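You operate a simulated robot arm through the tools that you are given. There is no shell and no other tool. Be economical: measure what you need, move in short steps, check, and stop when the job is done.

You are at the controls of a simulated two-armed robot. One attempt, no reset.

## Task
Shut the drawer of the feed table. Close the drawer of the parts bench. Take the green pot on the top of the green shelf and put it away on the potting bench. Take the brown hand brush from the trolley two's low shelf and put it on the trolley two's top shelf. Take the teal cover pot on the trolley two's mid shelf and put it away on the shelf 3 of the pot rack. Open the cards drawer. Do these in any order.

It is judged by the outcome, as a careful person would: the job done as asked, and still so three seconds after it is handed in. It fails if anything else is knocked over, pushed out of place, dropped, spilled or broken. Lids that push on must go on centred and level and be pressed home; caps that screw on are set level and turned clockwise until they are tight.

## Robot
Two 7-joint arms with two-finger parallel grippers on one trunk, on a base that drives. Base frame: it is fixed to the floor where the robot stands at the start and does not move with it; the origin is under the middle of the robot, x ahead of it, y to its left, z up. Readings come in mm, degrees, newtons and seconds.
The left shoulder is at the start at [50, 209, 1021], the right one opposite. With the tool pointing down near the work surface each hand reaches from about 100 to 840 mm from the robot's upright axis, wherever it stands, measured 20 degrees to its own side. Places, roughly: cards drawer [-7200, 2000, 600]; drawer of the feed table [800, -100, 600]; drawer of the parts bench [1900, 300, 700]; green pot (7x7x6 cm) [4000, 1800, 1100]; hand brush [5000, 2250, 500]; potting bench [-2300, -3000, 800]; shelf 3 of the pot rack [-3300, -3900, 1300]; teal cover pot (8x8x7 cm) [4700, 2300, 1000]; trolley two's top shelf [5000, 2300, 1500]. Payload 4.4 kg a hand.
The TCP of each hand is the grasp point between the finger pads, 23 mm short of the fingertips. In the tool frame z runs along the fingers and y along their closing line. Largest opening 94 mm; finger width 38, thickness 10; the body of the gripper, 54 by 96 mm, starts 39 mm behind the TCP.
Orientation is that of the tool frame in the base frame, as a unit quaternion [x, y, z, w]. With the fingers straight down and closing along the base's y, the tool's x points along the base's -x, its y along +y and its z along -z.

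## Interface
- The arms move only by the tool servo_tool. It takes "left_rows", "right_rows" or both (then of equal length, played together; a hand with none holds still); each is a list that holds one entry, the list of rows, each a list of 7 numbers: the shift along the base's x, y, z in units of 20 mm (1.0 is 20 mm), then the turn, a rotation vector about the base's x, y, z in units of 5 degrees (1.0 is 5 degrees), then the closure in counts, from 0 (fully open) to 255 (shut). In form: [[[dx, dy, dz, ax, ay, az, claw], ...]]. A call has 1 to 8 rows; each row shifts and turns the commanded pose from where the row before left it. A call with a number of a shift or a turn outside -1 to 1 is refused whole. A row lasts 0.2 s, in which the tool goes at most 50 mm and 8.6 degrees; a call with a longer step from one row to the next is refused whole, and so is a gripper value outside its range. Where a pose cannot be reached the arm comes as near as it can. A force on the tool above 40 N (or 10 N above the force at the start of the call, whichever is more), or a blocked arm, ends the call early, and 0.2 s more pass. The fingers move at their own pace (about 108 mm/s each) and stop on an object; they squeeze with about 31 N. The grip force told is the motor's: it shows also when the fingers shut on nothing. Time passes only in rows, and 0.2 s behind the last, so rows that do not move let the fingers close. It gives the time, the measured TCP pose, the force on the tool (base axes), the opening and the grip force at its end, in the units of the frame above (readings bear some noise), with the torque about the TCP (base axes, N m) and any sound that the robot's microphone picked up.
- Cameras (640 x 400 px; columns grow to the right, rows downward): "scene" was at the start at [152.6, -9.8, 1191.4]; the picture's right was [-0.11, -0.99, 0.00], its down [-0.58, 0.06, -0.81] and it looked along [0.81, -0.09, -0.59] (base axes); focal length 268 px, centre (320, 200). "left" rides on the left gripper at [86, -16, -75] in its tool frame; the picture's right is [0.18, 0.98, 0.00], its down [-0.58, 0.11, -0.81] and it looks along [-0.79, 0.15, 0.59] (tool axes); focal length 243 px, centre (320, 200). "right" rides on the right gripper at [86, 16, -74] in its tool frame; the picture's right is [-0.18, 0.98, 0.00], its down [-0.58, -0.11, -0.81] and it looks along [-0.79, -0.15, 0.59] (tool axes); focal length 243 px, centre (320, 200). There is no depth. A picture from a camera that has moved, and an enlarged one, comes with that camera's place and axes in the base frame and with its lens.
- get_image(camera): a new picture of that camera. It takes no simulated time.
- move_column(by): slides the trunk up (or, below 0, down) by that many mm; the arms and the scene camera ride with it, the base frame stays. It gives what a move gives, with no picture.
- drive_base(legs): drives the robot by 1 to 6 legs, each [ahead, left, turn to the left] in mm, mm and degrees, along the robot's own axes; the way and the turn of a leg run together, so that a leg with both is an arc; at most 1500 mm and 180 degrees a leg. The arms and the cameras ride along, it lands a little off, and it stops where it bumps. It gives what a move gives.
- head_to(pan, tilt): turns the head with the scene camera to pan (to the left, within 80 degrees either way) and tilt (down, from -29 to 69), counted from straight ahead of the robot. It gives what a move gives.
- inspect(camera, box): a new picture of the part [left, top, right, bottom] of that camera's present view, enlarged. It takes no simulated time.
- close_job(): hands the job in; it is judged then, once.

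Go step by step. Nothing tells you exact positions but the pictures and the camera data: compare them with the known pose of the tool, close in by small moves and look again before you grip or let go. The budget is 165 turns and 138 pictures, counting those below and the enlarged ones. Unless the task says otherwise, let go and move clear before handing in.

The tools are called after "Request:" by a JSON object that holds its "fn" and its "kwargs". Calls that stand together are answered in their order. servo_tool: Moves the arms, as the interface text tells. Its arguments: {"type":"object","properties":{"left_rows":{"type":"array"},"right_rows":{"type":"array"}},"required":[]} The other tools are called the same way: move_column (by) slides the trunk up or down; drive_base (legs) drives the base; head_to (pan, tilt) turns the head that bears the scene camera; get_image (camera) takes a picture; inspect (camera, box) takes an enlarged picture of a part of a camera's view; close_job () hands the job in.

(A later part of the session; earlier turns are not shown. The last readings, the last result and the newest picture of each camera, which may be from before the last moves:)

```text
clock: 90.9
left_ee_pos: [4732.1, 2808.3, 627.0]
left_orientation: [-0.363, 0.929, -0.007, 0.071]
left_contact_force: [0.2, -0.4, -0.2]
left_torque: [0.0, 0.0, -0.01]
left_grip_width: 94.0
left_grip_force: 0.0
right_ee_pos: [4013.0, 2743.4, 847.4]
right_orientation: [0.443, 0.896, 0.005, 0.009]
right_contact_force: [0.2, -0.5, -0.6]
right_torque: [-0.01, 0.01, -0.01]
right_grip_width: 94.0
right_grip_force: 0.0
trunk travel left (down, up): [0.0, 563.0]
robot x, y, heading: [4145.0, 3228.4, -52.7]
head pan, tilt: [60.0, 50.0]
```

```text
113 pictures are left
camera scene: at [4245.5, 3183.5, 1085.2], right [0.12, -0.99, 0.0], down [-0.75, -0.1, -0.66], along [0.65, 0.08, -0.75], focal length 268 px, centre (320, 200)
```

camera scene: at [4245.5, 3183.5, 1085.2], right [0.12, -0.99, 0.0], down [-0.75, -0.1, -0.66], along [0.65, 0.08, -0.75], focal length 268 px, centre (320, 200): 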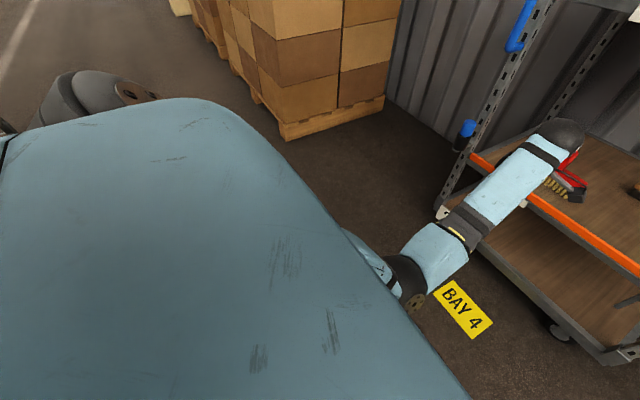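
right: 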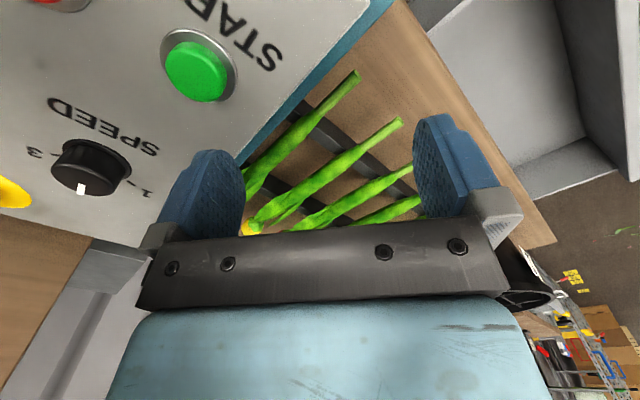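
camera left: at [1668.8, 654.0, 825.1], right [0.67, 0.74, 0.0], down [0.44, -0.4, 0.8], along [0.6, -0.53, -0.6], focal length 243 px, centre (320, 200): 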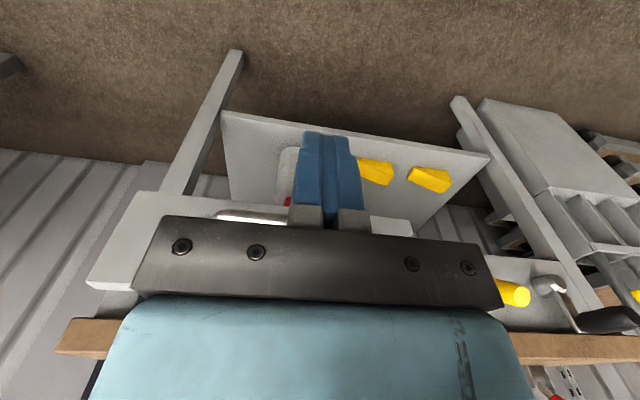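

The left elbow folded into the robot's own body. I raise the trunk and turn the left wrist back, then try the opposite way round.

Request:
{"fn": "move_column", "kwargs": {"by": 300}}

Request:
{"fn": "servo_tool", "kwargs": {"left_rows": [[[0, 0, 0, 0, 0, -1, 0], [0, 0, 0, 0, 0, -1, 0], [0, 0, 0, 0, 0, -1, 0], [0, 0, 0, 0, 0, -1, 0], [0, 0, 0, 0, 0, -1, 0], [0, 0, 0, 0, 0, -1, 0], [0, 0, 0, 0, 0, -1, 0], [0, 0, 0, 0, 0, -1, 0]]]}}

Request:
{"fn": "servo_tool", "kwargs": {"left_rows": [[[-0.3, -0.3, 0, 0, 0, -1, 0], [-0.3, -0.3, 0, 0, 0, -1, 0], [-0.3, -0.3, 0, 0, 0, -1, 0], [-0.3, -0.3, 0, 0, 0, -1, 0], [-0.3, -0.3, 0, 0, 0, -1, 0], [-0.3, -0.3, 0, 0, 0, -1, 0], [-0.3, -0.3, 0, 0, 0, -1, 0], [-0.3, -0.3, 0, 0, 0, -1, 0]]]}}

Request:
{"fn": "servo_tool", "kwargs": {"left_rows": [[[0, 0, 0, 0, 0, -1, 0], [0, 0, 0, 0, 0, -1, 0], [0, 0, 0, 0, 0, -1, 0], [0, 0, 0, 0, 0, -1, 0], [0, 0, 0, 0, 0, -1, 0], [0, 0, 0, 0, 0, -1, 0], [0, 0, 0, 0, 0, -1, 0], [0, 0, 0, 0, 0, -1, 0]]]}}

Request:
{"fn": "get_image", "kwargs": {"camera": "scene"}}

```text
clock: 93.9
left_ee_pos: [4727.1, 2829.4, 860.0]
left_orientation: [-0.364, 0.929, 0.028, 0.056]
left_contact_force: [0.2, -0.4, 0.0]
left_torque: [-0.01, 0.03, -0.01]
left_grip_width: 94.1
left_grip_force: 0.0
right_ee_pos: [4024.1, 2743.4, 1137.2]
right_orientation: [0.444, 0.896, 0.0, 0.0]
right_contact_force: [0.9, 0.2, -0.8]
right_torque: [0.01, 0.0, -0.02]
right_grip_width: 93.9
right_grip_force: 0.0
trunk travel left (down, up): [-300.0, 263.0]
robot x, y, heading: [4147.8, 3225.8, -52.9]
head pan, tilt: [60.0, 50.0]
```

```text
clock: 95.7
left_ee_pos: [4723.9, 2829.2, 859.3]
left_orientation: [-0.022, 0.998, 0.009, 0.061]
left_contact_force: [0.2, -0.4, 0.6]
left_torque: [-0.01, -0.01, -0.01]
left_grip_width: 94.0
left_grip_force: 0.0
right_ee_pos: [4024.7, 2743.7, 1138.1]
right_orientation: [0.444, 0.896, 0.001, 0.0]
right_contact_force: [-0.1, 0.5, -0.5]
right_torque: [0.0, -0.03, 0.04]
right_grip_width: 94.2
right_grip_force: 0.1
trunk travel left (down, up): [-300.0, 263.0]
robot x, y, heading: [4142.2, 3225.7, -52.8]
head pan, tilt: [60.0, 50.0]
```

```text
clock: 97.5
left_ee_pos: [4674.6, 2780.2, 859.8]
left_orientation: [0.321, 0.945, -0.013, 0.059]
left_contact_force: [-0.1, 0.1, 0.2]
left_torque: [-0.02, 0.01, -0.01]
left_grip_width: 94.3
left_grip_force: 0.0
right_ee_pos: [4023.9, 2742.8, 1138.3]
right_orientation: [0.444, 0.896, 0.001, 0.0]
right_contact_force: [-0.6, 0.2, 0.2]
right_torque: [0.01, 0.01, 0.0]
right_grip_width: 94.0
right_grip_force: 0.0
trunk travel left (down, up): [-300.0, 263.0]
robot x, y, heading: [4146.1, 3227.5, -52.8]
head pan, tilt: [60.0, 50.0]
```

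```text
clock: 99.3
left_ee_pos: [4677.0, 2779.1, 860.8]
left_orientation: [0.624, 0.779, -0.033, 0.053]
left_contact_force: [-0.2, 0.1, 0.3]
left_torque: [0.0, 0.03, -0.02]
left_grip_width: 94.0
left_grip_force: 0.0
right_ee_pos: [4024.0, 2743.3, 1137.9]
right_orientation: [0.444, 0.896, 0.001, 0.0]
right_contact_force: [-0.9, 0.2, 0.6]
right_torque: [-0.02, -0.02, 0.01]
right_grip_width: 93.9
right_grip_force: 0.0
trunk travel left (down, up): [-300.0, 263.0]
robot x, y, heading: [4144.6, 3227.8, -52.7]
head pan, tilt: [60.0, 50.0]
```

```text
112 pictures are left
camera scene: at [4261.1, 3184.1, 1371.0], right [0.13, -0.99, 0.0], down [-0.76, -0.1, -0.64], along [0.64, 0.08, -0.77], focal length 268 px, centre (320, 200)
```

scene: 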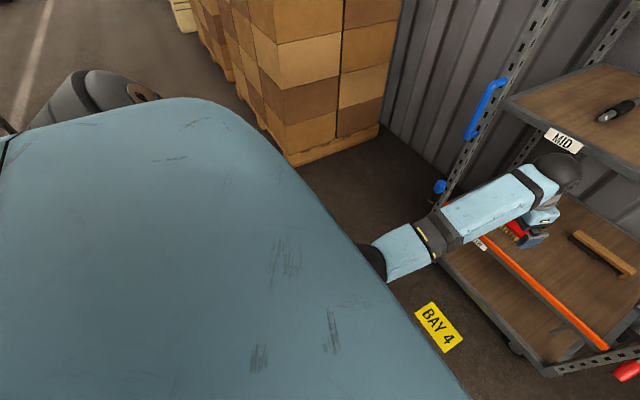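

Turning this way works. I correct the small tilt and continue to the full turn.

Request:
{"fn": "servo_tool", "kwargs": {"left_rows": [[[0, 0, 0, 0.68, 0.23, -0.5, 0], [0, 0, 0, 0.68, 0.23, -0.5, 0], [0, 0, 0, 0, 0, -1, 0], [0, 0, 0, 0, 0, -1, 0], [0, 0, 0, 0, 0, -1, 0], [0, 0, 0, 0, 0, -1, 0], [0, 0, 0, 0, 0, -1, 0], [0, 0, 0, 0, 0, -1, 0]]]}}

Request:
{"fn": "servo_tool", "kwargs": {"left_rows": [[[0, 0, 0, 0, 0, -1, 0], [0, 0, 0, 0, 0, -1, 0], [0, 0, 0, 0, 0, -1, 0], [0, 0, 0, 0, 0, -1, 0], [0, 0, 0, 0, 0, -1, 0], [0, 0, 0, 0, 0, -1, 0]]]}}

Request:
{"fn": "move_column", "kwargs": {"by": -200}}

Request:
{"fn": "get_image", "kwargs": {"camera": "scene"}}

```text
clock: 101.1
left_ee_pos: [4677.2, 2779.8, 859.3]
left_orientation: [0.832, 0.555, 0.0, -0.002]
left_contact_force: [-0.1, 0.3, 0.6]
left_torque: [0.01, 0.02, -0.04]
left_grip_width: 94.2
left_grip_force: 0.0
right_ee_pos: [4024.2, 2744.9, 1137.5]
right_orientation: [0.445, 0.896, 0.0, 0.0]
right_contact_force: [-0.5, -0.9, -0.5]
right_torque: [-0.02, 0.0, 0.02]
right_grip_width: 93.8
right_grip_force: 0.0
trunk travel left (down, up): [-300.0, 263.0]
robot x, y, heading: [4146.4, 3230.1, -52.7]
head pan, tilt: [60.0, 50.0]
```

```text
clock: 102.5
left_ee_pos: [4678.0, 2781.0, 858.6]
left_orientation: [0.947, 0.321, 0.001, -0.003]
left_contact_force: [1.0, 0.3, 0.6]
left_torque: [-0.01, 0.01, -0.02]
left_grip_width: 94.1
left_grip_force: 0.1
right_ee_pos: [4023.7, 2744.5, 1138.1]
right_orientation: [0.444, 0.896, 0.001, 0.0]
right_contact_force: [0.5, 0.3, 0.9]
right_torque: [0.0, -0.01, 0.01]
right_grip_width: 93.9
right_grip_force: 0.0
trunk travel left (down, up): [-300.0, 263.0]
robot x, y, heading: [4146.8, 3227.1, -52.9]
head pan, tilt: [60.0, 50.0]
```

```text
clock: 104.7
left_ee_pos: [4676.9, 2780.5, 659.8]
left_orientation: [0.947, 0.322, 0.0, -0.003]
left_contact_force: [-0.4, 0.4, 0.6]
left_torque: [-0.03, 0.0, 0.03]
left_grip_width: 94.3
left_grip_force: 0.0
right_ee_pos: [4024.3, 2744.3, 938.1]
right_orientation: [0.444, 0.896, 0.002, 0.0]
right_contact_force: [-0.8, 0.1, 0.7]
right_torque: [-0.01, 0.02, 0.0]
right_grip_width: 94.5
right_grip_force: 0.1
trunk travel left (down, up): [-100.0, 463.0]
robot x, y, heading: [4145.2, 3226.7, -52.8]
head pan, tilt: [60.0, 50.0]
```

```text
111 pictures are left
camera scene: at [4260.9, 3184.1, 1171.1], right [0.13, -0.99, 0.0], down [-0.76, -0.1, -0.64], along [0.64, 0.08, -0.77], focal length 268 px, centre (320, 200)
```

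scene: 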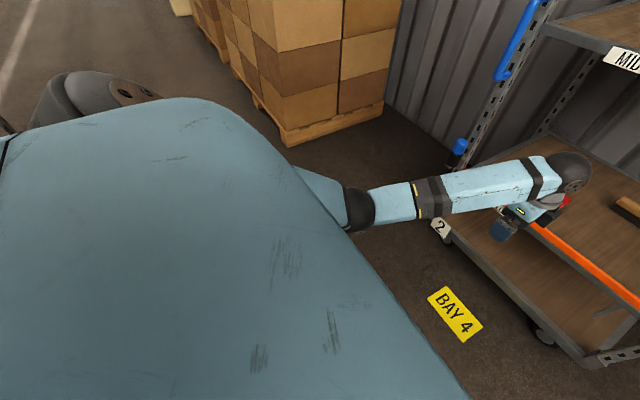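

The left hand now points down with its closing line across the brush. I lower, shift right and come part way in, then look.

Request:
{"fn": "move_column", "kwargs": {"by": -90}}

Request:
{"fn": "drive_base", "kwargs": {"legs": [[0, -182, 0], [180, 0, 0]]}}

Request:
{"fn": "head_to", "kwargs": {"pan": 10, "tilt": 35}}

Request:
{"fn": "get_image", "kwargs": {"camera": "scene"}}

Request:
{"fn": "get_image", "kwargs": {"camera": "left"}}

```text
clock: 105.9
left_ee_pos: [4677.1, 2780.9, 570.2]
left_orientation: [0.947, 0.322, 0.0, -0.002]
left_contact_force: [0.5, 0.1, -0.6]
left_torque: [-0.02, -0.02, 0.03]
left_grip_width: 93.7
left_grip_force: 0.0
right_ee_pos: [4024.0, 2743.8, 847.8]
right_orientation: [0.443, 0.896, 0.0, 0.0]
right_contact_force: [0.9, -0.6, -0.4]
right_torque: [0.03, 0.0, 0.03]
right_grip_width: 94.1
right_grip_force: 0.1
trunk travel left (down, up): [-10.0, 553.0]
robot x, y, heading: [4143.9, 3231.1, -52.7]
head pan, tilt: [60.0, 50.0]
```

```text
clock: 109.3
left_ee_pos: [4635.8, 2525.7, 568.6]
left_orientation: [0.947, 0.322, 0.0, -0.003]
left_contact_force: [0.0, 0.6, -0.1]
left_torque: [0.01, -0.02, -0.02]
left_grip_width: 94.2
left_grip_force: 0.1
right_ee_pos: [3982.5, 2489.5, 846.5]
right_orientation: [0.445, 0.896, 0.001, 0.0]
right_contact_force: [0.8, 0.6, 0.9]
right_torque: [-0.02, -0.01, 0.01]
right_grip_width: 93.8
right_grip_force: 0.0
trunk travel left (down, up): [-10.0, 553.0]
robot x, y, heading: [4107.4, 2974.6, -52.8]
head pan, tilt: [60.0, 50.0]
```

```text
clock: 110.5
left_ee_pos: [4636.7, 2526.0, 569.3]
left_orientation: [0.947, 0.322, 0.0, -0.002]
left_contact_force: [-0.2, 0.2, 0.5]
left_torque: [0.01, 0.01, -0.01]
left_grip_width: 94.0
left_grip_force: 0.0
right_ee_pos: [3982.9, 2490.6, 848.3]
right_orientation: [0.445, 0.896, 0.001, 0.0]
right_contact_force: [1.1, 0.7, -0.1]
right_torque: [0.01, 0.01, 0.01]
right_grip_width: 93.8
right_grip_force: 0.1
trunk travel left (down, up): [-10.0, 553.0]
robot x, y, heading: [4106.4, 2973.6, -52.7]
head pan, tilt: [10.0, 35.0]
```

```text
110 pictures are left
camera scene: at [4208.6, 2860.9, 1102.7], right [-0.68, -0.73, 0.0], down [-0.42, 0.39, -0.82], along [0.6, -0.56, -0.57], focal length 268 px, centre (320, 200)
```

scene: 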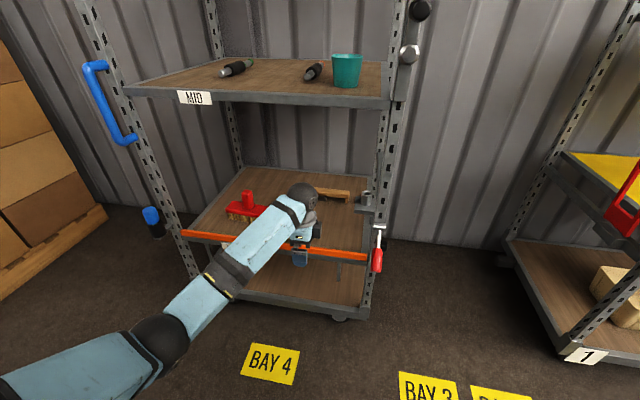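

```text
109 pictures are left
camera left: at [4694.3, 2591.8, 644.1], right [0.75, -0.67, 0.0], down [-0.39, -0.44, 0.81], along [-0.54, -0.6, -0.59], focal length 243 px, centre (320, 200)
```

left: 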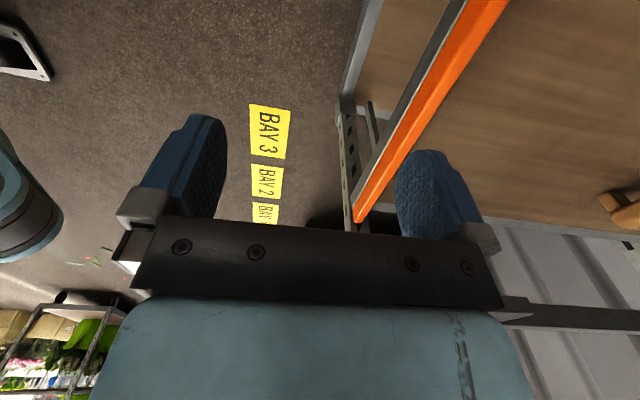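

The brush is about 345 mm straight ahead of the hand. I drive in 300 mm and look again.

Request:
{"fn": "drive_base", "kwargs": {"legs": [[290, 0, 0]]}}

Request:
{"fn": "get_image", "kwargs": {"camera": "left"}}

Request:
{"fn": "get_image", "kwargs": {"camera": "scene"}}

```text
clock: 112.5
left_ee_pos: [4815.3, 2302.6, 569.6]
left_orientation: [0.945, 0.326, 0.0, -0.002]
left_contact_force: [-0.4, 0.0, -0.3]
left_torque: [-0.02, 0.01, -0.02]
left_grip_width: 94.3
left_grip_force: 0.0
right_ee_pos: [4163.2, 2260.4, 847.7]
right_orientation: [0.44, 0.898, 0.001, 0.001]
right_contact_force: [-0.4, 0.0, 0.2]
right_torque: [-0.02, -0.02, 0.01]
right_grip_width: 94.0
right_grip_force: 0.1
trunk travel left (down, up): [-10.0, 553.0]
robot x, y, heading: [4280.3, 2745.0, -52.2]
head pan, tilt: [10.0, 35.0]
```

```text
108 pictures are left
camera left: at [4873.4, 2368.0, 644.0], right [0.75, -0.66, 0.0], down [-0.39, -0.45, 0.81], along [-0.53, -0.6, -0.59], focal length 243 px, centre (320, 200)
```

left: 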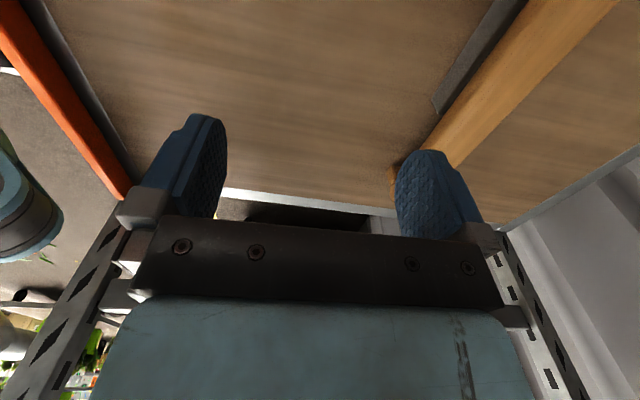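

```text
107 pictures are left
camera scene: at [4385.2, 2632.4, 1102.7], right [-0.67, -0.74, 0.0], down [-0.42, 0.39, -0.82], along [0.61, -0.55, -0.57], focal length 268 px, centre (320, 200)
```

scene: 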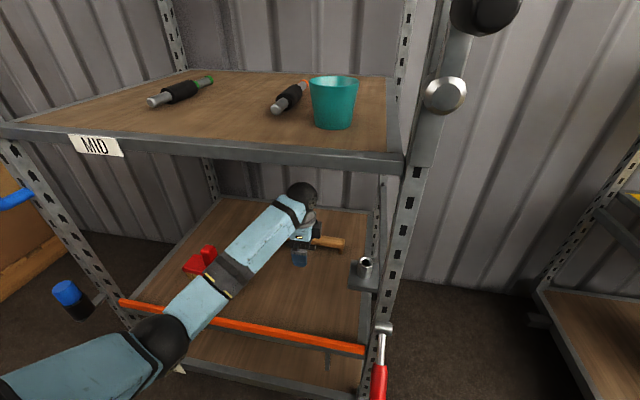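

The brush lies about 100 mm farther in. I advance the hand over it.

Request:
{"fn": "servo_tool", "kwargs": {"left_rows": [[[0.61, -0.79, 0.5, 0, 0, 0, 0], [0.61, -0.79, 0, 0, 0, 0, 0], [0.61, -0.79, 0, 0, 0, 0, 0], [0.61, -0.79, 0, 0, 0, 0, 0], [0.61, -0.79, 0, 0, 0, 0, 0]]]}}

Request:
{"fn": "get_image", "kwargs": {"camera": "left"}}

Request:
{"fn": "inspect", "kwargs": {"camera": "scene", "box": [240, 160, 400, 260]}}

```text
clock: 113.7
left_ee_pos: [4877.4, 2222.5, 579.5]
left_orientation: [0.945, 0.326, 0.0, -0.002]
left_contact_force: [0.3, 0.3, -0.5]
left_torque: [-0.02, 0.01, -0.01]
left_grip_width: 93.9
left_grip_force: 0.1
right_ee_pos: [4162.5, 2259.2, 848.0]
right_orientation: [0.44, 0.898, 0.001, 0.001]
right_contact_force: [-0.8, 0.1, -0.2]
right_torque: [-0.03, 0.06, -0.01]
right_grip_width: 94.1
right_grip_force: 0.0
trunk travel left (down, up): [-10.0, 553.0]
robot x, y, heading: [4279.5, 2745.7, -52.0]
head pan, tilt: [10.0, 35.0]
```

```text
106 pictures are left
camera left: at [4934.6, 2288.5, 654.7], right [0.75, -0.66, 0.0], down [-0.39, -0.45, 0.8], along [-0.53, -0.6, -0.59], focal length 243 px, centre (320, 200)
```

left: 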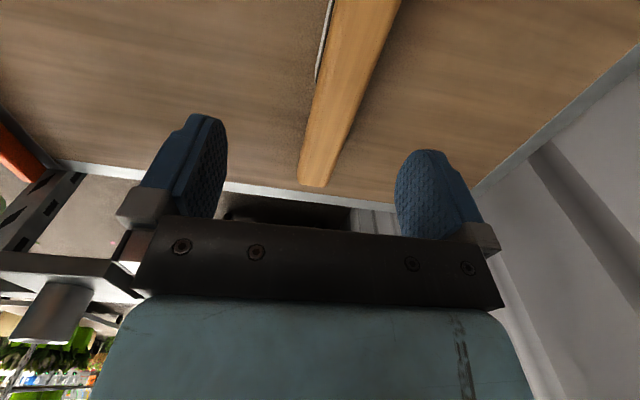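

```text
4.00 times, centred on (320, 210) of scene
camera zoom: at [4385.0, 2632.4, 1102.7], right [-0.67, -0.74, 0.0], down [-0.42, 0.39, -0.82], along [0.61, -0.55, -0.57], focal length 1073 px, centre (320, 160)
```

zoom: 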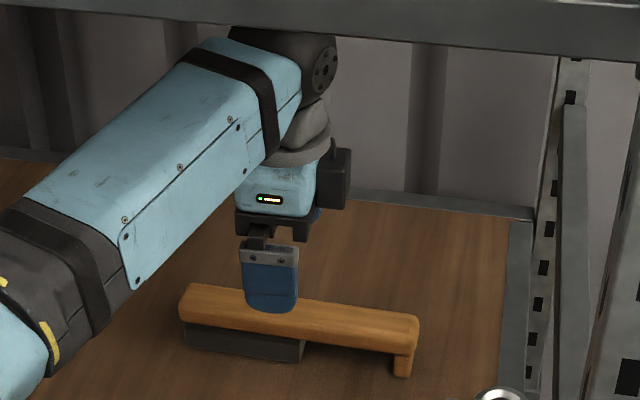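

Brush handle is between the fingers, its top at z≈497. I centre (13 mm in, 10 mm left), descend to z≈493 and grip.

Request:
{"fn": "servo_tool", "kwargs": {"left_rows": [[[0.8, -0.2, 0, 0, 0, 0, 0], [0, 0, -0.9, 0, 0, 0, 0], [0, 0, -0.9, 0, 0, 0, 0], [0, 0, -0.9, 0, 0, 0, 0], [0, 0, -0.9, 0, 0, 0, 0]]]}}

Request:
{"fn": "inspect", "kwargs": {"camera": "scene", "box": [240, 160, 400, 260]}}

Request:
{"fn": "get_image", "kwargs": {"camera": "left"}}

```text
clock: 114.9
left_ee_pos: [4893.9, 2218.7, 506.4]
left_orientation: [0.945, 0.327, 0.0, -0.002]
left_contact_force: [0.5, -0.5, -0.5]
left_torque: [-0.01, -0.01, -0.01]
left_grip_width: 94.1
left_grip_force: 0.0
right_ee_pos: [4163.5, 2259.7, 849.4]
right_orientation: [0.44, 0.898, 0.001, 0.0]
right_contact_force: [0.8, -0.9, 0.2]
right_torque: [0.0, 0.0, 0.01]
right_grip_width: 93.9
right_grip_force: 0.1
trunk travel left (down, up): [-10.0, 553.0]
robot x, y, heading: [4277.9, 2748.6, -52.3]
head pan, tilt: [10.0, 35.0]
```

```text
4.00 times, centred on (320, 210) of scene
camera zoom: at [4385.1, 2632.4, 1102.7], right [-0.67, -0.74, 0.0], down [-0.42, 0.39, -0.82], along [0.61, -0.55, -0.57], focal length 1073 px, centre (320, 160)
```

zoom: 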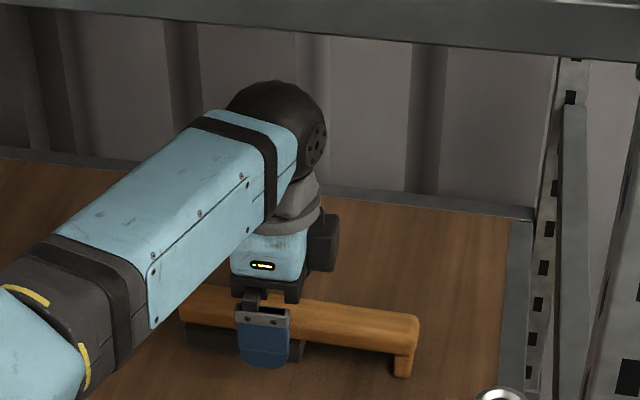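

```text
103 pictures are left
camera left: at [4950.7, 2284.3, 582.1], right [0.75, -0.66, 0.0], down [-0.39, -0.45, 0.81], along [-0.53, -0.6, -0.59], focal length 243 px, centre (320, 200)
```

left: 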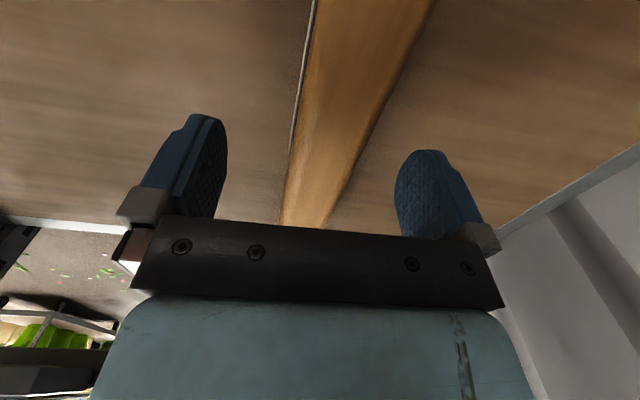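

Request:
{"fn": "servo_tool", "kwargs": {"left_rows": [[[0, 0, -0.4, 0, 0, 0, 0], [0, 0, 0, 0, 0, 0, 255], [0, 0, 0, 0, 0, 0, 255], [0, 0, 0, 0, 0, 0, 255]]]}}

Request:
{"fn": "servo_tool", "kwargs": {"left_rows": [[[0, 0, 0.5, 0, 0, 0, 255], [0, 0, 0.7, 0, 0, 0, 255], [0, 0, 0.7, 0, 0, 0, 255], [0, 0, 0.7, 0, 0, 0, 255]]]}}

Request:
{"fn": "inspect", "kwargs": {"camera": "scene", "box": [240, 160, 400, 260]}}

```text
clock: 115.9
left_ee_pos: [4892.7, 2218.7, 498.9]
left_orientation: [0.945, 0.326, 0.001, -0.001]
left_contact_force: [0.0, -1.2, 1.3]
left_torque: [-0.05, -0.03, 0.03]
left_grip_width: 33.6
left_grip_force: 31.0
right_ee_pos: [4163.8, 2260.3, 848.4]
right_orientation: [0.439, 0.898, 0.001, 0.001]
right_contact_force: [-0.2, -0.9, -0.2]
right_torque: [0.0, 0.0, -0.02]
right_grip_width: 93.9
right_grip_force: 0.0
trunk travel left (down, up): [-10.0, 553.0]
robot x, y, heading: [4280.1, 2745.1, -52.3]
head pan, tilt: [10.0, 35.0]
```

```text
clock: 116.9
left_ee_pos: [4893.7, 2218.6, 552.3]
left_orientation: [0.945, 0.326, 0.0, -0.002]
left_contact_force: [0.1, -0.6, -0.5]
left_torque: [0.02, 0.02, 0.0]
left_grip_width: 0.0
left_grip_force: 31.0
right_ee_pos: [4164.4, 2259.9, 849.1]
right_orientation: [0.44, 0.898, 0.001, 0.001]
right_contact_force: [0.5, -0.1, -0.6]
right_torque: [-0.01, -0.02, -0.01]
right_grip_width: 94.2
right_grip_force: 0.1
trunk travel left (down, up): [-10.0, 553.0]
robot x, y, heading: [4282.3, 2741.1, -52.2]
head pan, tilt: [10.0, 35.0]
```

```text
4.00 times, centred on (320, 210) of scene
camera zoom: at [4385.0, 2632.5, 1102.7], right [-0.67, -0.74, 0.0], down [-0.42, 0.39, -0.82], along [0.61, -0.55, -0.57], focal length 1073 px, centre (320, 160)
```

zoom: 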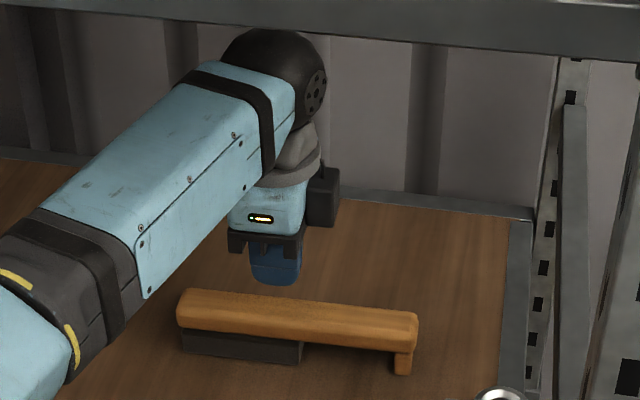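

The fingers slipped off the rounded top; I need to go about 18 mm deeper.

Request:
{"fn": "servo_tool", "kwargs": {"left_rows": [[[0, 0, 0, 0, 0, 0, 0], [0, 0, 0, 0, 0, 0, 0], [0, 0, 0, 0, 0, 0, 0], [0, 0, -0.9, 0, 0, 0, 0], [0, 0, -0.9, 0, 0, 0, 0], [0, 0, -0.9, 0, 0, 0, 0], [0, 0, -0.6, 0, 0, 0, 0], [0, 0, -0.2, 0, 0, 0, 0]]]}}

Request:
{"fn": "inspect", "kwargs": {"camera": "scene", "box": [240, 160, 400, 260]}}

Request:
{"fn": "get_image", "kwargs": {"camera": "left"}}

```text
clock: 118.7
left_ee_pos: [4892.2, 2219.6, 480.7]
left_orientation: [0.945, 0.327, 0.0, -0.003]
left_contact_force: [-0.5, -0.3, 0.2]
left_torque: [-0.01, 0.03, -0.04]
left_grip_width: 94.0
left_grip_force: 0.0
right_ee_pos: [4163.1, 2259.0, 849.3]
right_orientation: [0.441, 0.898, 0.001, 0.001]
right_contact_force: [-0.7, -0.4, -0.7]
right_torque: [0.02, 0.02, 0.0]
right_grip_width: 94.0
right_grip_force: 0.1
trunk travel left (down, up): [-10.0, 553.0]
robot x, y, heading: [4279.7, 2744.1, -52.1]
head pan, tilt: [10.0, 35.0]
```

```text
4.00 times, centred on (320, 210) of scene
camera zoom: at [4385.1, 2632.5, 1102.7], right [-0.67, -0.74, 0.0], down [-0.42, 0.39, -0.82], along [0.61, -0.55, -0.57], focal length 1073 px, centre (320, 160)
```

zoom: 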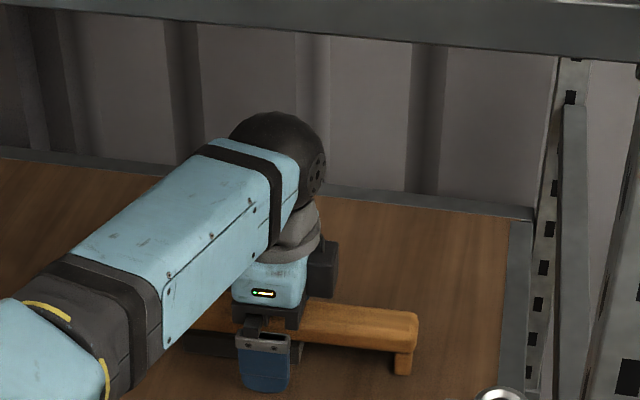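

```text
100 pictures are left
camera left: at [4949.9, 2285.2, 556.0], right [0.75, -0.66, 0.0], down [-0.39, -0.45, 0.81], along [-0.53, -0.6, -0.59], focal length 243 px, centre (320, 200)
```

left: 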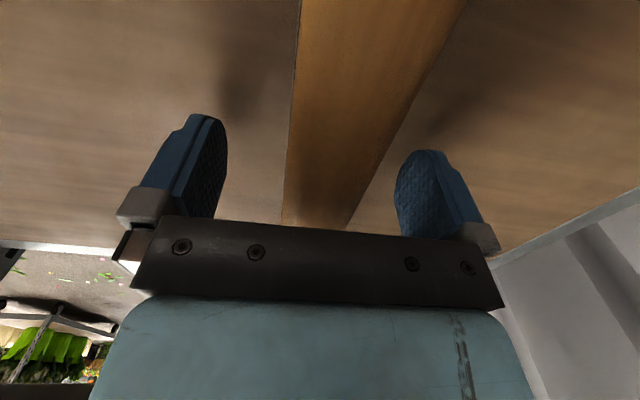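

Request:
{"fn": "servo_tool", "kwargs": {"left_rows": [[[0, 0, 0, 0, 0, 0, 255], [0, 0, 0, 0, 0, 0, 255], [0, 0, 0, 0, 0, 0, 255], [0, 0, 0, 0, 0, 0, 255]]]}}

Request:
{"fn": "servo_tool", "kwargs": {"left_rows": [[[0, 0, 0.3, 0, 0, 0, 255], [0, 0, 0.6, 0, 0, 0, 255], [0, 0, 0.7, 0, 0, 0, 255], [0, 0, 0.7, 0, 0, 0, 255]]]}}

Request:
{"fn": "inspect", "kwargs": {"camera": "scene", "box": [240, 160, 400, 260]}}

```text
clock: 119.7
left_ee_pos: [4892.0, 2219.4, 480.8]
left_orientation: [0.945, 0.327, 0.0, -0.004]
left_contact_force: [-0.2, 0.4, 0.3]
left_torque: [0.02, -0.07, 0.06]
left_grip_width: 35.2
left_grip_force: 31.4
right_ee_pos: [4162.7, 2259.6, 848.0]
right_orientation: [0.44, 0.898, 0.0, 0.001]
right_contact_force: [-0.7, -0.3, 0.4]
right_torque: [-0.01, 0.03, 0.02]
right_grip_width: 94.0
right_grip_force: 0.1
trunk travel left (down, up): [-10.0, 553.0]
robot x, y, heading: [4279.2, 2743.6, -52.3]
head pan, tilt: [10.0, 35.0]
```

```text
clock: 120.7
left_ee_pos: [4893.2, 2220.5, 527.2]
left_orientation: [0.945, 0.326, 0.0, -0.004]
left_contact_force: [0.2, 0.2, -1.0]
left_torque: [-0.02, 0.0, 0.0]
left_grip_width: 35.1
left_grip_force: 30.8
right_ee_pos: [4162.1, 2260.5, 848.7]
right_orientation: [0.44, 0.898, 0.001, 0.0]
right_contact_force: [0.3, 0.2, 0.3]
right_torque: [-0.01, 0.02, 0.02]
right_grip_width: 94.3
right_grip_force: 0.0
trunk travel left (down, up): [-10.0, 553.0]
robot x, y, heading: [4280.9, 2744.4, -52.3]
head pan, tilt: [10.0, 35.0]
```

```text
4.00 times, centred on (320, 210) of scene
camera zoom: at [4385.1, 2632.5, 1102.7], right [-0.67, -0.74, 0.0], down [-0.42, 0.39, -0.82], along [0.61, -0.55, -0.57], focal length 1073 px, centre (320, 160)
```

zoom: 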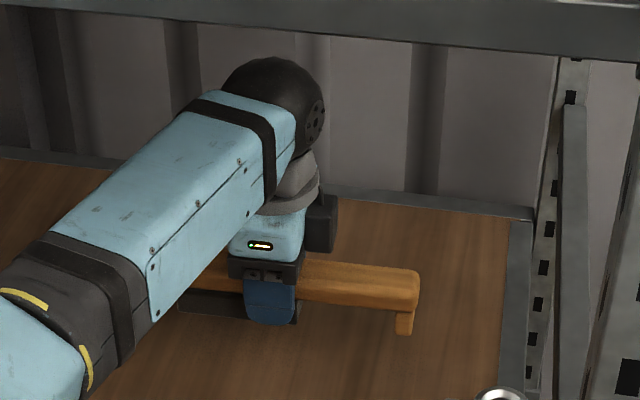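

Brush is held. I lift a little more and back straight out.

Request:
{"fn": "servo_tool", "kwargs": {"left_rows": [[[0, 0, 0.8, 0, 0, 0, 255], [0, 0, 0.8, 0, 0, 0, 255]]]}}

Request:
{"fn": "drive_base", "kwargs": {"legs": [[-560, 0, 0]]}}

Request:
{"fn": "move_column", "kwargs": {"by": 553}}

Request:
{"fn": "head_to", "kwargs": {"pan": 15, "tilt": 10}}

Request:
{"fn": "get_image", "kwargs": {"camera": "scene"}}

```text
clock: 121.3
left_ee_pos: [4894.3, 2219.9, 559.6]
left_orientation: [0.945, 0.327, -0.001, -0.003]
left_contact_force: [0.2, 0.0, -0.6]
left_torque: [0.0, 0.03, 0.0]
left_grip_width: 35.2
left_grip_force: 31.0
right_ee_pos: [4162.5, 2259.6, 848.2]
right_orientation: [0.44, 0.898, 0.0, 0.0]
right_contact_force: [0.6, 0.0, 0.3]
right_torque: [0.02, 0.02, -0.03]
right_grip_width: 94.2
right_grip_force: 0.1
trunk travel left (down, up): [-10.0, 553.0]
robot x, y, heading: [4280.2, 2749.8, -52.3]
head pan, tilt: [10.0, 35.0]
```

```text
clock: 124.5
left_ee_pos: [4546.8, 2660.3, 559.0]
left_orientation: [0.947, 0.321, 0.0, -0.002]
left_contact_force: [-0.3, -0.9, 0.0]
left_torque: [-0.01, 0.0, 0.01]
left_grip_width: 35.4
left_grip_force: 31.4
right_ee_pos: [3815.7, 2708.2, 847.2]
right_orientation: [0.445, 0.896, 0.001, 0.001]
right_contact_force: [0.3, 0.8, -0.2]
right_torque: [0.03, -0.01, 0.03]
right_grip_width: 94.3
right_grip_force: 0.0
trunk travel left (down, up): [-10.0, 553.0]
robot x, y, heading: [3938.7, 3189.2, -52.6]
head pan, tilt: [10.0, 35.0]
```

```text
refused: 553 is not a number from -400 to 400
```

```text
clock: 125.4
left_ee_pos: [4546.6, 2660.4, 557.7]
left_orientation: [0.947, 0.322, 0.0, -0.004]
left_contact_force: [0.7, 0.2, -1.9]
left_torque: [-0.01, 0.01, 0.0]
left_grip_width: 35.1
left_grip_force: 31.0
right_ee_pos: [3817.0, 2708.5, 847.5]
right_orientation: [0.444, 0.896, 0.001, 0.0]
right_contact_force: [-0.5, 0.1, 0.2]
right_torque: [-0.01, -0.01, -0.02]
right_grip_width: 94.0
right_grip_force: 0.0
trunk travel left (down, up): [-10.0, 553.0]
robot x, y, heading: [3938.8, 3192.8, -53.0]
head pan, tilt: [15.0, 10.0]
```

```text
98 pictures are left
camera scene: at [4051.1, 3081.1, 1142.8], right [-0.61, -0.79, 0.0], down [-0.14, 0.11, -0.98], along [0.78, -0.6, -0.17], focal length 268 px, centre (320, 200)
```

scene: 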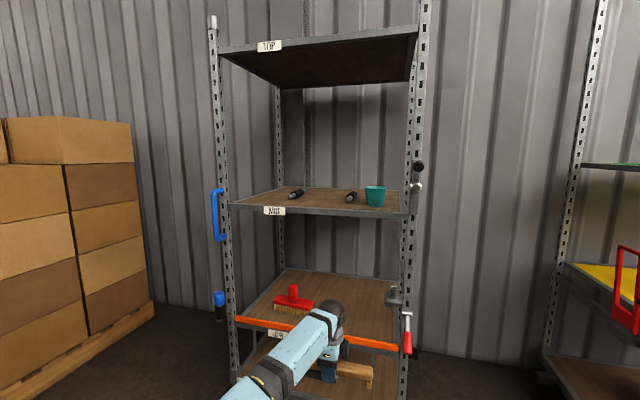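

The TOP shelf surface is near z≈1475 with open space above. I raise the trunk fully and then the arm.

Request:
{"fn": "move_column", "kwargs": {"by": 400}}

Request:
{"fn": "move_column", "kwargs": {"by": 153}}

Request:
{"fn": "servo_tool", "kwargs": {"left_rows": [[[0, 0, 1, 0, 0, 0, 255], [0, 0, 1, 0, 0, 0, 255], [0, 0, 1, 0, 0, 0, 255], [0, 0, 1, 0, 0, 0, 255], [0, 0, 1, 0, 0, 0, 255], [0, 0, 1, 0, 0, 0, 255], [0, 0, 1, 0, 0, 0, 255], [0, 0, 1, 0, 0, 0, 255]]]}}

Request:
{"fn": "servo_tool", "kwargs": {"left_rows": [[[0, 0, 1, 0, 0, 0, 255], [0, 0, 1, 0, 0, 0, 255], [0, 0, 1, 0, 0, 0, 255], [0, 0, 1, 0, 0, 0, 255], [0, 0, 1, 0, 0, 0, 255], [0, 0, 1, 0, 0, 0, 255], [0, 0, 1, 0, 0, 0, 255], [0, 0, 1, 0, 0, 0, 255]]]}}

Request:
{"fn": "servo_tool", "kwargs": {"left_rows": [[[0, 0, 1, 0, 0, 0, 255], [0, 0, 1, 0, 0, 0, 255], [0, 0, 1, 0, 0, 0, 255], [0, 0, 1, 0, 0, 0, 255], [0, 0, 1, 0, 0, 0, 255], [0, 0, 1, 0, 0, 0, 255], [0, 0, 1, 0, 0, 0, 255], [0, 0, 1, 0, 0, 0, 255]]]}}

Request:
{"fn": "head_to", "kwargs": {"pan": 15, "tilt": 15}}

Request:
{"fn": "get_image", "kwargs": {"camera": "scene"}}

```text
clock: 129.2
left_ee_pos: [4546.5, 2660.9, 959.1]
left_orientation: [0.947, 0.321, 0.001, -0.002]
left_contact_force: [-0.3, -0.4, -0.9]
left_torque: [0.0, 0.03, 0.0]
left_grip_width: 35.3
left_grip_force: 31.1
right_ee_pos: [3816.6, 2707.5, 1248.4]
right_orientation: [0.445, 0.896, 0.001, 0.0]
right_contact_force: [-0.2, 0.0, 0.2]
right_torque: [-0.06, 0.02, -0.02]
right_grip_width: 93.9
right_grip_force: 0.1
trunk travel left (down, up): [-410.0, 153.0]
robot x, y, heading: [3937.5, 3191.8, -52.9]
head pan, tilt: [15.0, 10.0]
```

```text
clock: 131.0
left_ee_pos: [4546.7, 2660.5, 1111.8]
left_orientation: [0.947, 0.322, 0.001, -0.002]
left_contact_force: [0.6, 0.9, -0.4]
left_torque: [-0.02, 0.0, -0.02]
left_grip_width: 35.4
left_grip_force: 30.6
right_ee_pos: [3816.9, 2708.1, 1401.1]
right_orientation: [0.444, 0.896, 0.0, 0.0]
right_contact_force: [1.3, -1.2, 0.5]
right_torque: [-0.02, 0.01, 0.01]
right_grip_width: 93.9
right_grip_force: 0.1
trunk travel left (down, up): [-563.0, 0.0]
robot x, y, heading: [3937.2, 3190.6, -53.4]
head pan, tilt: [15.0, 10.0]
```

```text
clock: 132.8
left_ee_pos: [4547.5, 2661.1, 1273.3]
left_orientation: [0.947, 0.321, -0.001, -0.002]
left_contact_force: [0.5, 0.2, -0.8]
left_torque: [0.0, -0.02, 0.0]
left_grip_width: 35.3
left_grip_force: 30.9
right_ee_pos: [3816.4, 2708.1, 1401.8]
right_orientation: [0.444, 0.896, 0.001, 0.001]
right_contact_force: [0.0, -0.3, 0.4]
right_torque: [0.01, 0.0, -0.01]
right_grip_width: 93.8
right_grip_force: 0.1
trunk travel left (down, up): [-563.0, 0.0]
robot x, y, heading: [3945.0, 3189.5, -52.7]
head pan, tilt: [15.0, 10.0]
```

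```text
clock: 134.6
left_ee_pos: [4546.0, 2660.9, 1433.3]
left_orientation: [0.947, 0.322, 0.001, -0.002]
left_contact_force: [-0.9, 0.0, -0.5]
left_torque: [0.02, 0.0, -0.02]
left_grip_width: 35.2
left_grip_force: 31.0
right_ee_pos: [3814.9, 2708.4, 1400.0]
right_orientation: [0.445, 0.896, 0.001, 0.001]
right_contact_force: [-0.8, -0.1, -0.4]
right_torque: [0.02, -0.04, 0.0]
right_grip_width: 94.0
right_grip_force: 0.1
trunk travel left (down, up): [-563.0, 0.0]
robot x, y, heading: [3943.9, 3194.3, -53.0]
head pan, tilt: [15.0, 10.0]
```

```text
clock: 136.4
left_ee_pos: [4545.7, 2661.1, 1593.1]
left_orientation: [0.947, 0.322, 0.001, -0.002]
left_contact_force: [0.6, -0.4, -0.4]
left_torque: [0.05, -0.01, -0.02]
left_grip_width: 35.1
left_grip_force: 30.7
right_ee_pos: [3815.4, 2709.0, 1400.7]
right_orientation: [0.445, 0.896, 0.001, 0.002]
right_contact_force: [0.2, 0.5, -0.1]
right_torque: [-0.03, -0.02, 0.0]
right_grip_width: 94.0
right_grip_force: 0.0
trunk travel left (down, up): [-563.0, 0.0]
robot x, y, heading: [3938.9, 3193.0, -52.8]
head pan, tilt: [15.0, 10.0]
```

```text
clock: 137.1
left_ee_pos: [4545.9, 2660.3, 1591.9]
left_orientation: [0.947, 0.322, 0.001, -0.003]
left_contact_force: [-0.6, -0.5, -0.3]
left_torque: [0.02, -0.03, 0.01]
left_grip_width: 35.3
left_grip_force: 30.4
right_ee_pos: [3816.0, 2708.2, 1401.5]
right_orientation: [0.445, 0.896, 0.0, 0.0]
right_contact_force: [0.0, -0.1, -0.2]
right_torque: [0.01, 0.02, -0.01]
right_grip_width: 94.4
right_grip_force: 0.1
trunk travel left (down, up): [-563.0, 0.0]
robot x, y, heading: [3939.6, 3193.9, -52.8]
head pan, tilt: [15.0, 15.0]
```

```text
97 pictures are left
camera scene: at [4051.1, 3080.9, 1687.8], right [-0.61, -0.79, 0.0], down [-0.2, 0.16, -0.97], along [0.76, -0.59, -0.26], focal length 268 px, centre (320, 200)
```

scene: 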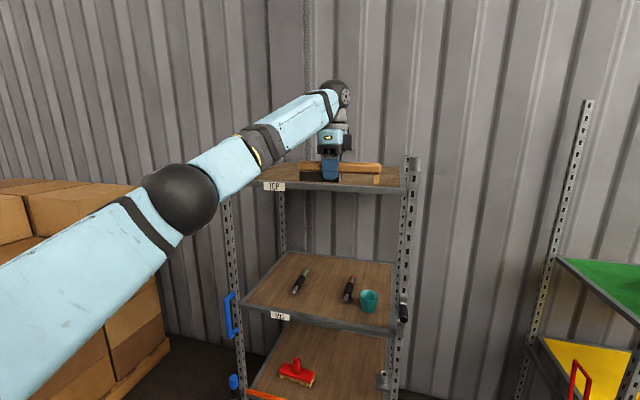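

TOP shelf is empty, surface ≈1500. I drive the brush in over it.

Request:
{"fn": "drive_base", "kwargs": {"legs": [[470, 60, 0]]}}

Request:
{"fn": "head_to", "kwargs": {"pan": 20, "tilt": 15}}

Request:
{"fn": "get_image", "kwargs": {"camera": "scene"}}

Request:
{"fn": "get_image", "kwargs": {"camera": "left"}}

```text
clock: 139.9
left_ee_pos: [4877.6, 2319.2, 1593.9]
left_orientation: [0.947, 0.322, 0.0, -0.001]
left_contact_force: [-0.3, 0.6, -1.6]
left_torque: [0.02, -0.01, 0.0]
left_grip_width: 35.3
left_grip_force: 30.7
right_ee_pos: [4149.5, 2367.4, 1400.9]
right_orientation: [0.445, 0.896, 0.0, 0.001]
right_contact_force: [-1.3, 0.5, -0.9]
right_torque: [0.0, 0.02, -0.02]
right_grip_width: 93.9
right_grip_force: 0.1
trunk travel left (down, up): [-563.0, 0.0]
robot x, y, heading: [4275.9, 2850.7, -52.9]
head pan, tilt: [15.0, 15.0]
```

```text
clock: 140.6
left_ee_pos: [4880.1, 2317.8, 1592.6]
left_orientation: [0.947, 0.321, 0.0, -0.004]
left_contact_force: [-0.1, -0.2, -0.2]
left_torque: [0.02, -0.02, -0.01]
left_grip_width: 35.1
left_grip_force: 31.3
right_ee_pos: [4149.5, 2366.1, 1400.9]
right_orientation: [0.445, 0.896, 0.001, 0.001]
right_contact_force: [0.4, -0.1, -0.3]
right_torque: [-0.01, 0.01, -0.02]
right_grip_width: 94.2
right_grip_force: 0.0
trunk travel left (down, up): [-563.0, 0.0]
robot x, y, heading: [4271.5, 2850.2, -52.8]
head pan, tilt: [20.0, 15.0]
```

```text
96 pictures are left
camera scene: at [4389.8, 2745.3, 1687.7], right [-0.54, -0.84, 0.0], down [-0.22, 0.14, -0.97], along [0.81, -0.53, -0.26], focal length 268 px, centre (320, 200)
```

scene: 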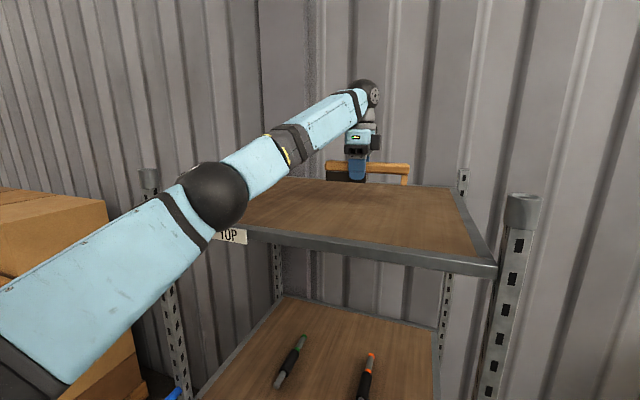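

```text
95 pictures are left
camera left: at [4937.3, 2382.9, 1667.6], right [0.74, -0.67, 0.0], down [-0.39, -0.44, 0.8], along [-0.54, -0.6, -0.59], focal length 243 px, centre (320, 200)
```

left: 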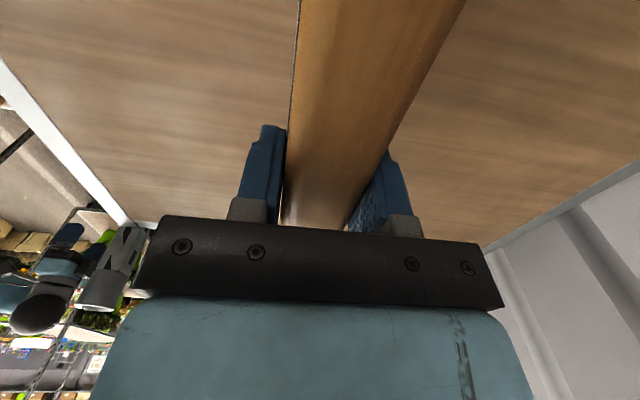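

The brush is well over the shelf. I lower it and check the gap.

Request:
{"fn": "servo_tool", "kwargs": {"left_rows": [[[0, 0, -0.8, 0, 0, 0, 255], [0, 0, -0.8, 0, 0, 0, 255], [0, 0, -0.7, 0, 0, 0, 255]]]}}

Request:
{"fn": "inspect", "kwargs": {"camera": "scene", "box": [280, 120, 440, 220]}}

```text
clock: 141.4
left_ee_pos: [4879.2, 2316.2, 1546.3]
left_orientation: [0.947, 0.321, 0.0, -0.003]
left_contact_force: [0.5, 0.6, -1.8]
left_torque: [0.01, -0.01, 0.0]
left_grip_width: 35.3
left_grip_force: 31.2
right_ee_pos: [4150.1, 2366.3, 1401.1]
right_orientation: [0.444, 0.896, 0.001, 0.001]
right_contact_force: [0.3, -0.2, -0.2]
right_torque: [-0.01, 0.04, 0.0]
right_grip_width: 94.2
right_grip_force: 0.1
trunk travel left (down, up): [-563.0, 0.0]
robot x, y, heading: [4274.4, 2848.1, -52.9]
head pan, tilt: [20.0, 15.0]
```

```text
4.00 times, centred on (360, 170) of scene
camera zoom: at [4390.3, 2744.9, 1687.7], right [-0.54, -0.84, 0.0], down [-0.22, 0.14, -0.97], along [0.81, -0.53, -0.26], focal length 1073 px, centre (160, 320)
```

zoom: 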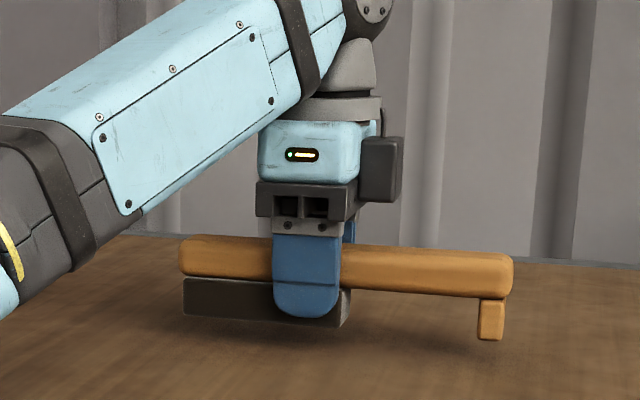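

Request:
{"fn": "servo_tool", "kwargs": {"left_rows": [[[0, 0, -0.2, 0, 0, 0, 255], [0, 0, -0.2, 0, 0, 0, 255], [0, 0, -0.2, 0, 0, 0, 255]]]}}

Request:
{"fn": "servo_tool", "kwargs": {"left_rows": [[[0, 0, -0.15, 0, 0, 0, 255], [0, 0, -0.15, 0, 0, 0, 255]]]}}

Request:
{"fn": "inspect", "kwargs": {"camera": "scene", "box": [280, 120, 440, 220]}}

```text
clock: 142.2
left_ee_pos: [4880.2, 2316.3, 1533.5]
left_orientation: [0.947, 0.323, 0.001, -0.001]
left_contact_force: [0.5, -0.5, -0.6]
left_torque: [-0.01, -0.03, 0.0]
left_grip_width: 35.2
left_grip_force: 30.3
right_ee_pos: [4150.7, 2367.3, 1401.8]
right_orientation: [0.445, 0.895, 0.001, 0.001]
right_contact_force: [1.6, -0.3, 0.8]
right_torque: [0.02, 0.03, 0.0]
right_grip_width: 93.9
right_grip_force: 0.0
trunk travel left (down, up): [-563.0, 0.0]
robot x, y, heading: [4269.0, 2850.4, -52.9]
head pan, tilt: [20.0, 15.0]
```

```text
clock: 142.8
left_ee_pos: [4877.6, 2317.8, 1531.9]
left_orientation: [0.947, 0.321, 0.0, -0.001]
left_contact_force: [3.0, -3.4, 11.8]
left_torque: [0.01, -0.45, -0.15]
left_grip_width: 35.1
left_grip_force: 31.1
right_ee_pos: [4148.3, 2366.8, 1401.3]
right_orientation: [0.445, 0.896, 0.0, 0.001]
right_contact_force: [0.4, 0.9, -0.1]
right_torque: [0.01, 0.01, 0.01]
right_grip_width: 94.2
right_grip_force: 0.1
trunk travel left (down, up): [-563.0, 0.0]
robot x, y, heading: [4275.6, 2848.8, -53.2]
head pan, tilt: [20.0, 15.0]
```

```text
4.00 times, centred on (360, 170) of scene
camera zoom: at [4389.0, 2745.9, 1688.1], right [-0.54, -0.84, 0.0], down [-0.22, 0.14, -0.97], along [0.81, -0.53, -0.26], focal length 1073 px, centre (160, 320)
```

zoom: 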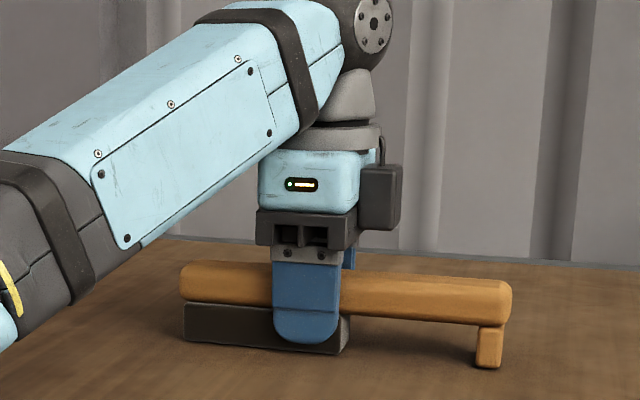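

Contact felt; the brush rests on the shelf. I release, lift clear, and back out.

Request:
{"fn": "servo_tool", "kwargs": {"left_rows": [[[0, 0, 0.1, 0, 0, 0, 0], [0, 0, 0, 0, 0, 0, 0], [0, 0, 0, 0, 0, 0, 0], [0, 0, 1, 0, 0, 0, 0], [0, 0, 1, 0, 0, 0, 0], [0, 0, 1, 0, 0, 0, 0], [0, 0, 1, 0, 0, 0, 0]]]}}

Request:
{"fn": "drive_base", "kwargs": {"legs": [[-500, 0, 0]]}}

Request:
{"fn": "get_image", "kwargs": {"camera": "scene"}}

```text
clock: 144.4
left_ee_pos: [4879.5, 2318.9, 1611.3]
left_orientation: [0.947, 0.321, 0.0, -0.003]
left_contact_force: [0.3, -1.1, 0.0]
left_torque: [-0.02, -0.02, -0.01]
left_grip_width: 93.9
left_grip_force: 0.0
right_ee_pos: [4148.5, 2367.4, 1400.5]
right_orientation: [0.445, 0.896, 0.001, 0.002]
right_contact_force: [-0.4, 0.2, 0.1]
right_torque: [0.0, -0.01, 0.0]
right_grip_width: 93.7
right_grip_force: 0.1
trunk travel left (down, up): [-563.0, 0.0]
robot x, y, heading: [4272.5, 2846.3, -53.1]
head pan, tilt: [20.0, 15.0]
```

```text
clock: 147.3
left_ee_pos: [4574.0, 2717.7, 1609.7]
left_orientation: [0.948, 0.319, 0.001, -0.003]
left_contact_force: [-0.2, -0.3, 0.1]
left_torque: [-0.01, 0.02, 0.01]
left_grip_width: 94.2
left_grip_force: 0.0
right_ee_pos: [3843.3, 2770.7, 1398.9]
right_orientation: [0.447, 0.895, 0.001, 0.001]
right_contact_force: [-0.3, 0.4, -0.6]
right_torque: [0.03, 0.02, 0.01]
right_grip_width: 93.9
right_grip_force: 0.0
trunk travel left (down, up): [-563.0, 0.0]
robot x, y, heading: [3970.2, 3256.5, -53.3]
head pan, tilt: [20.0, 15.0]
```

```text
92 pictures are left
camera scene: at [4086.0, 3148.5, 1687.5], right [-0.55, -0.84, 0.0], down [-0.22, 0.14, -0.97], along [0.81, -0.53, -0.26], focal length 268 px, centre (320, 200)
```

scene: 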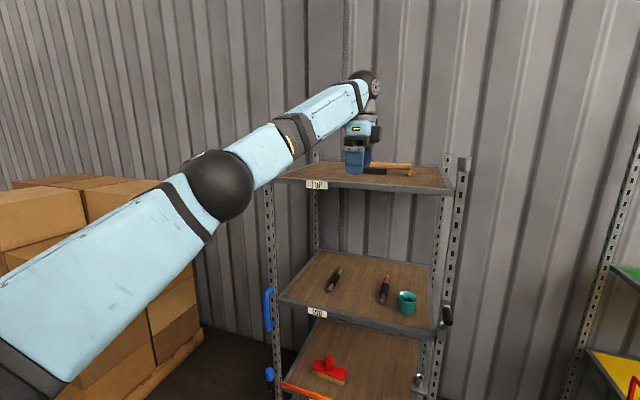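

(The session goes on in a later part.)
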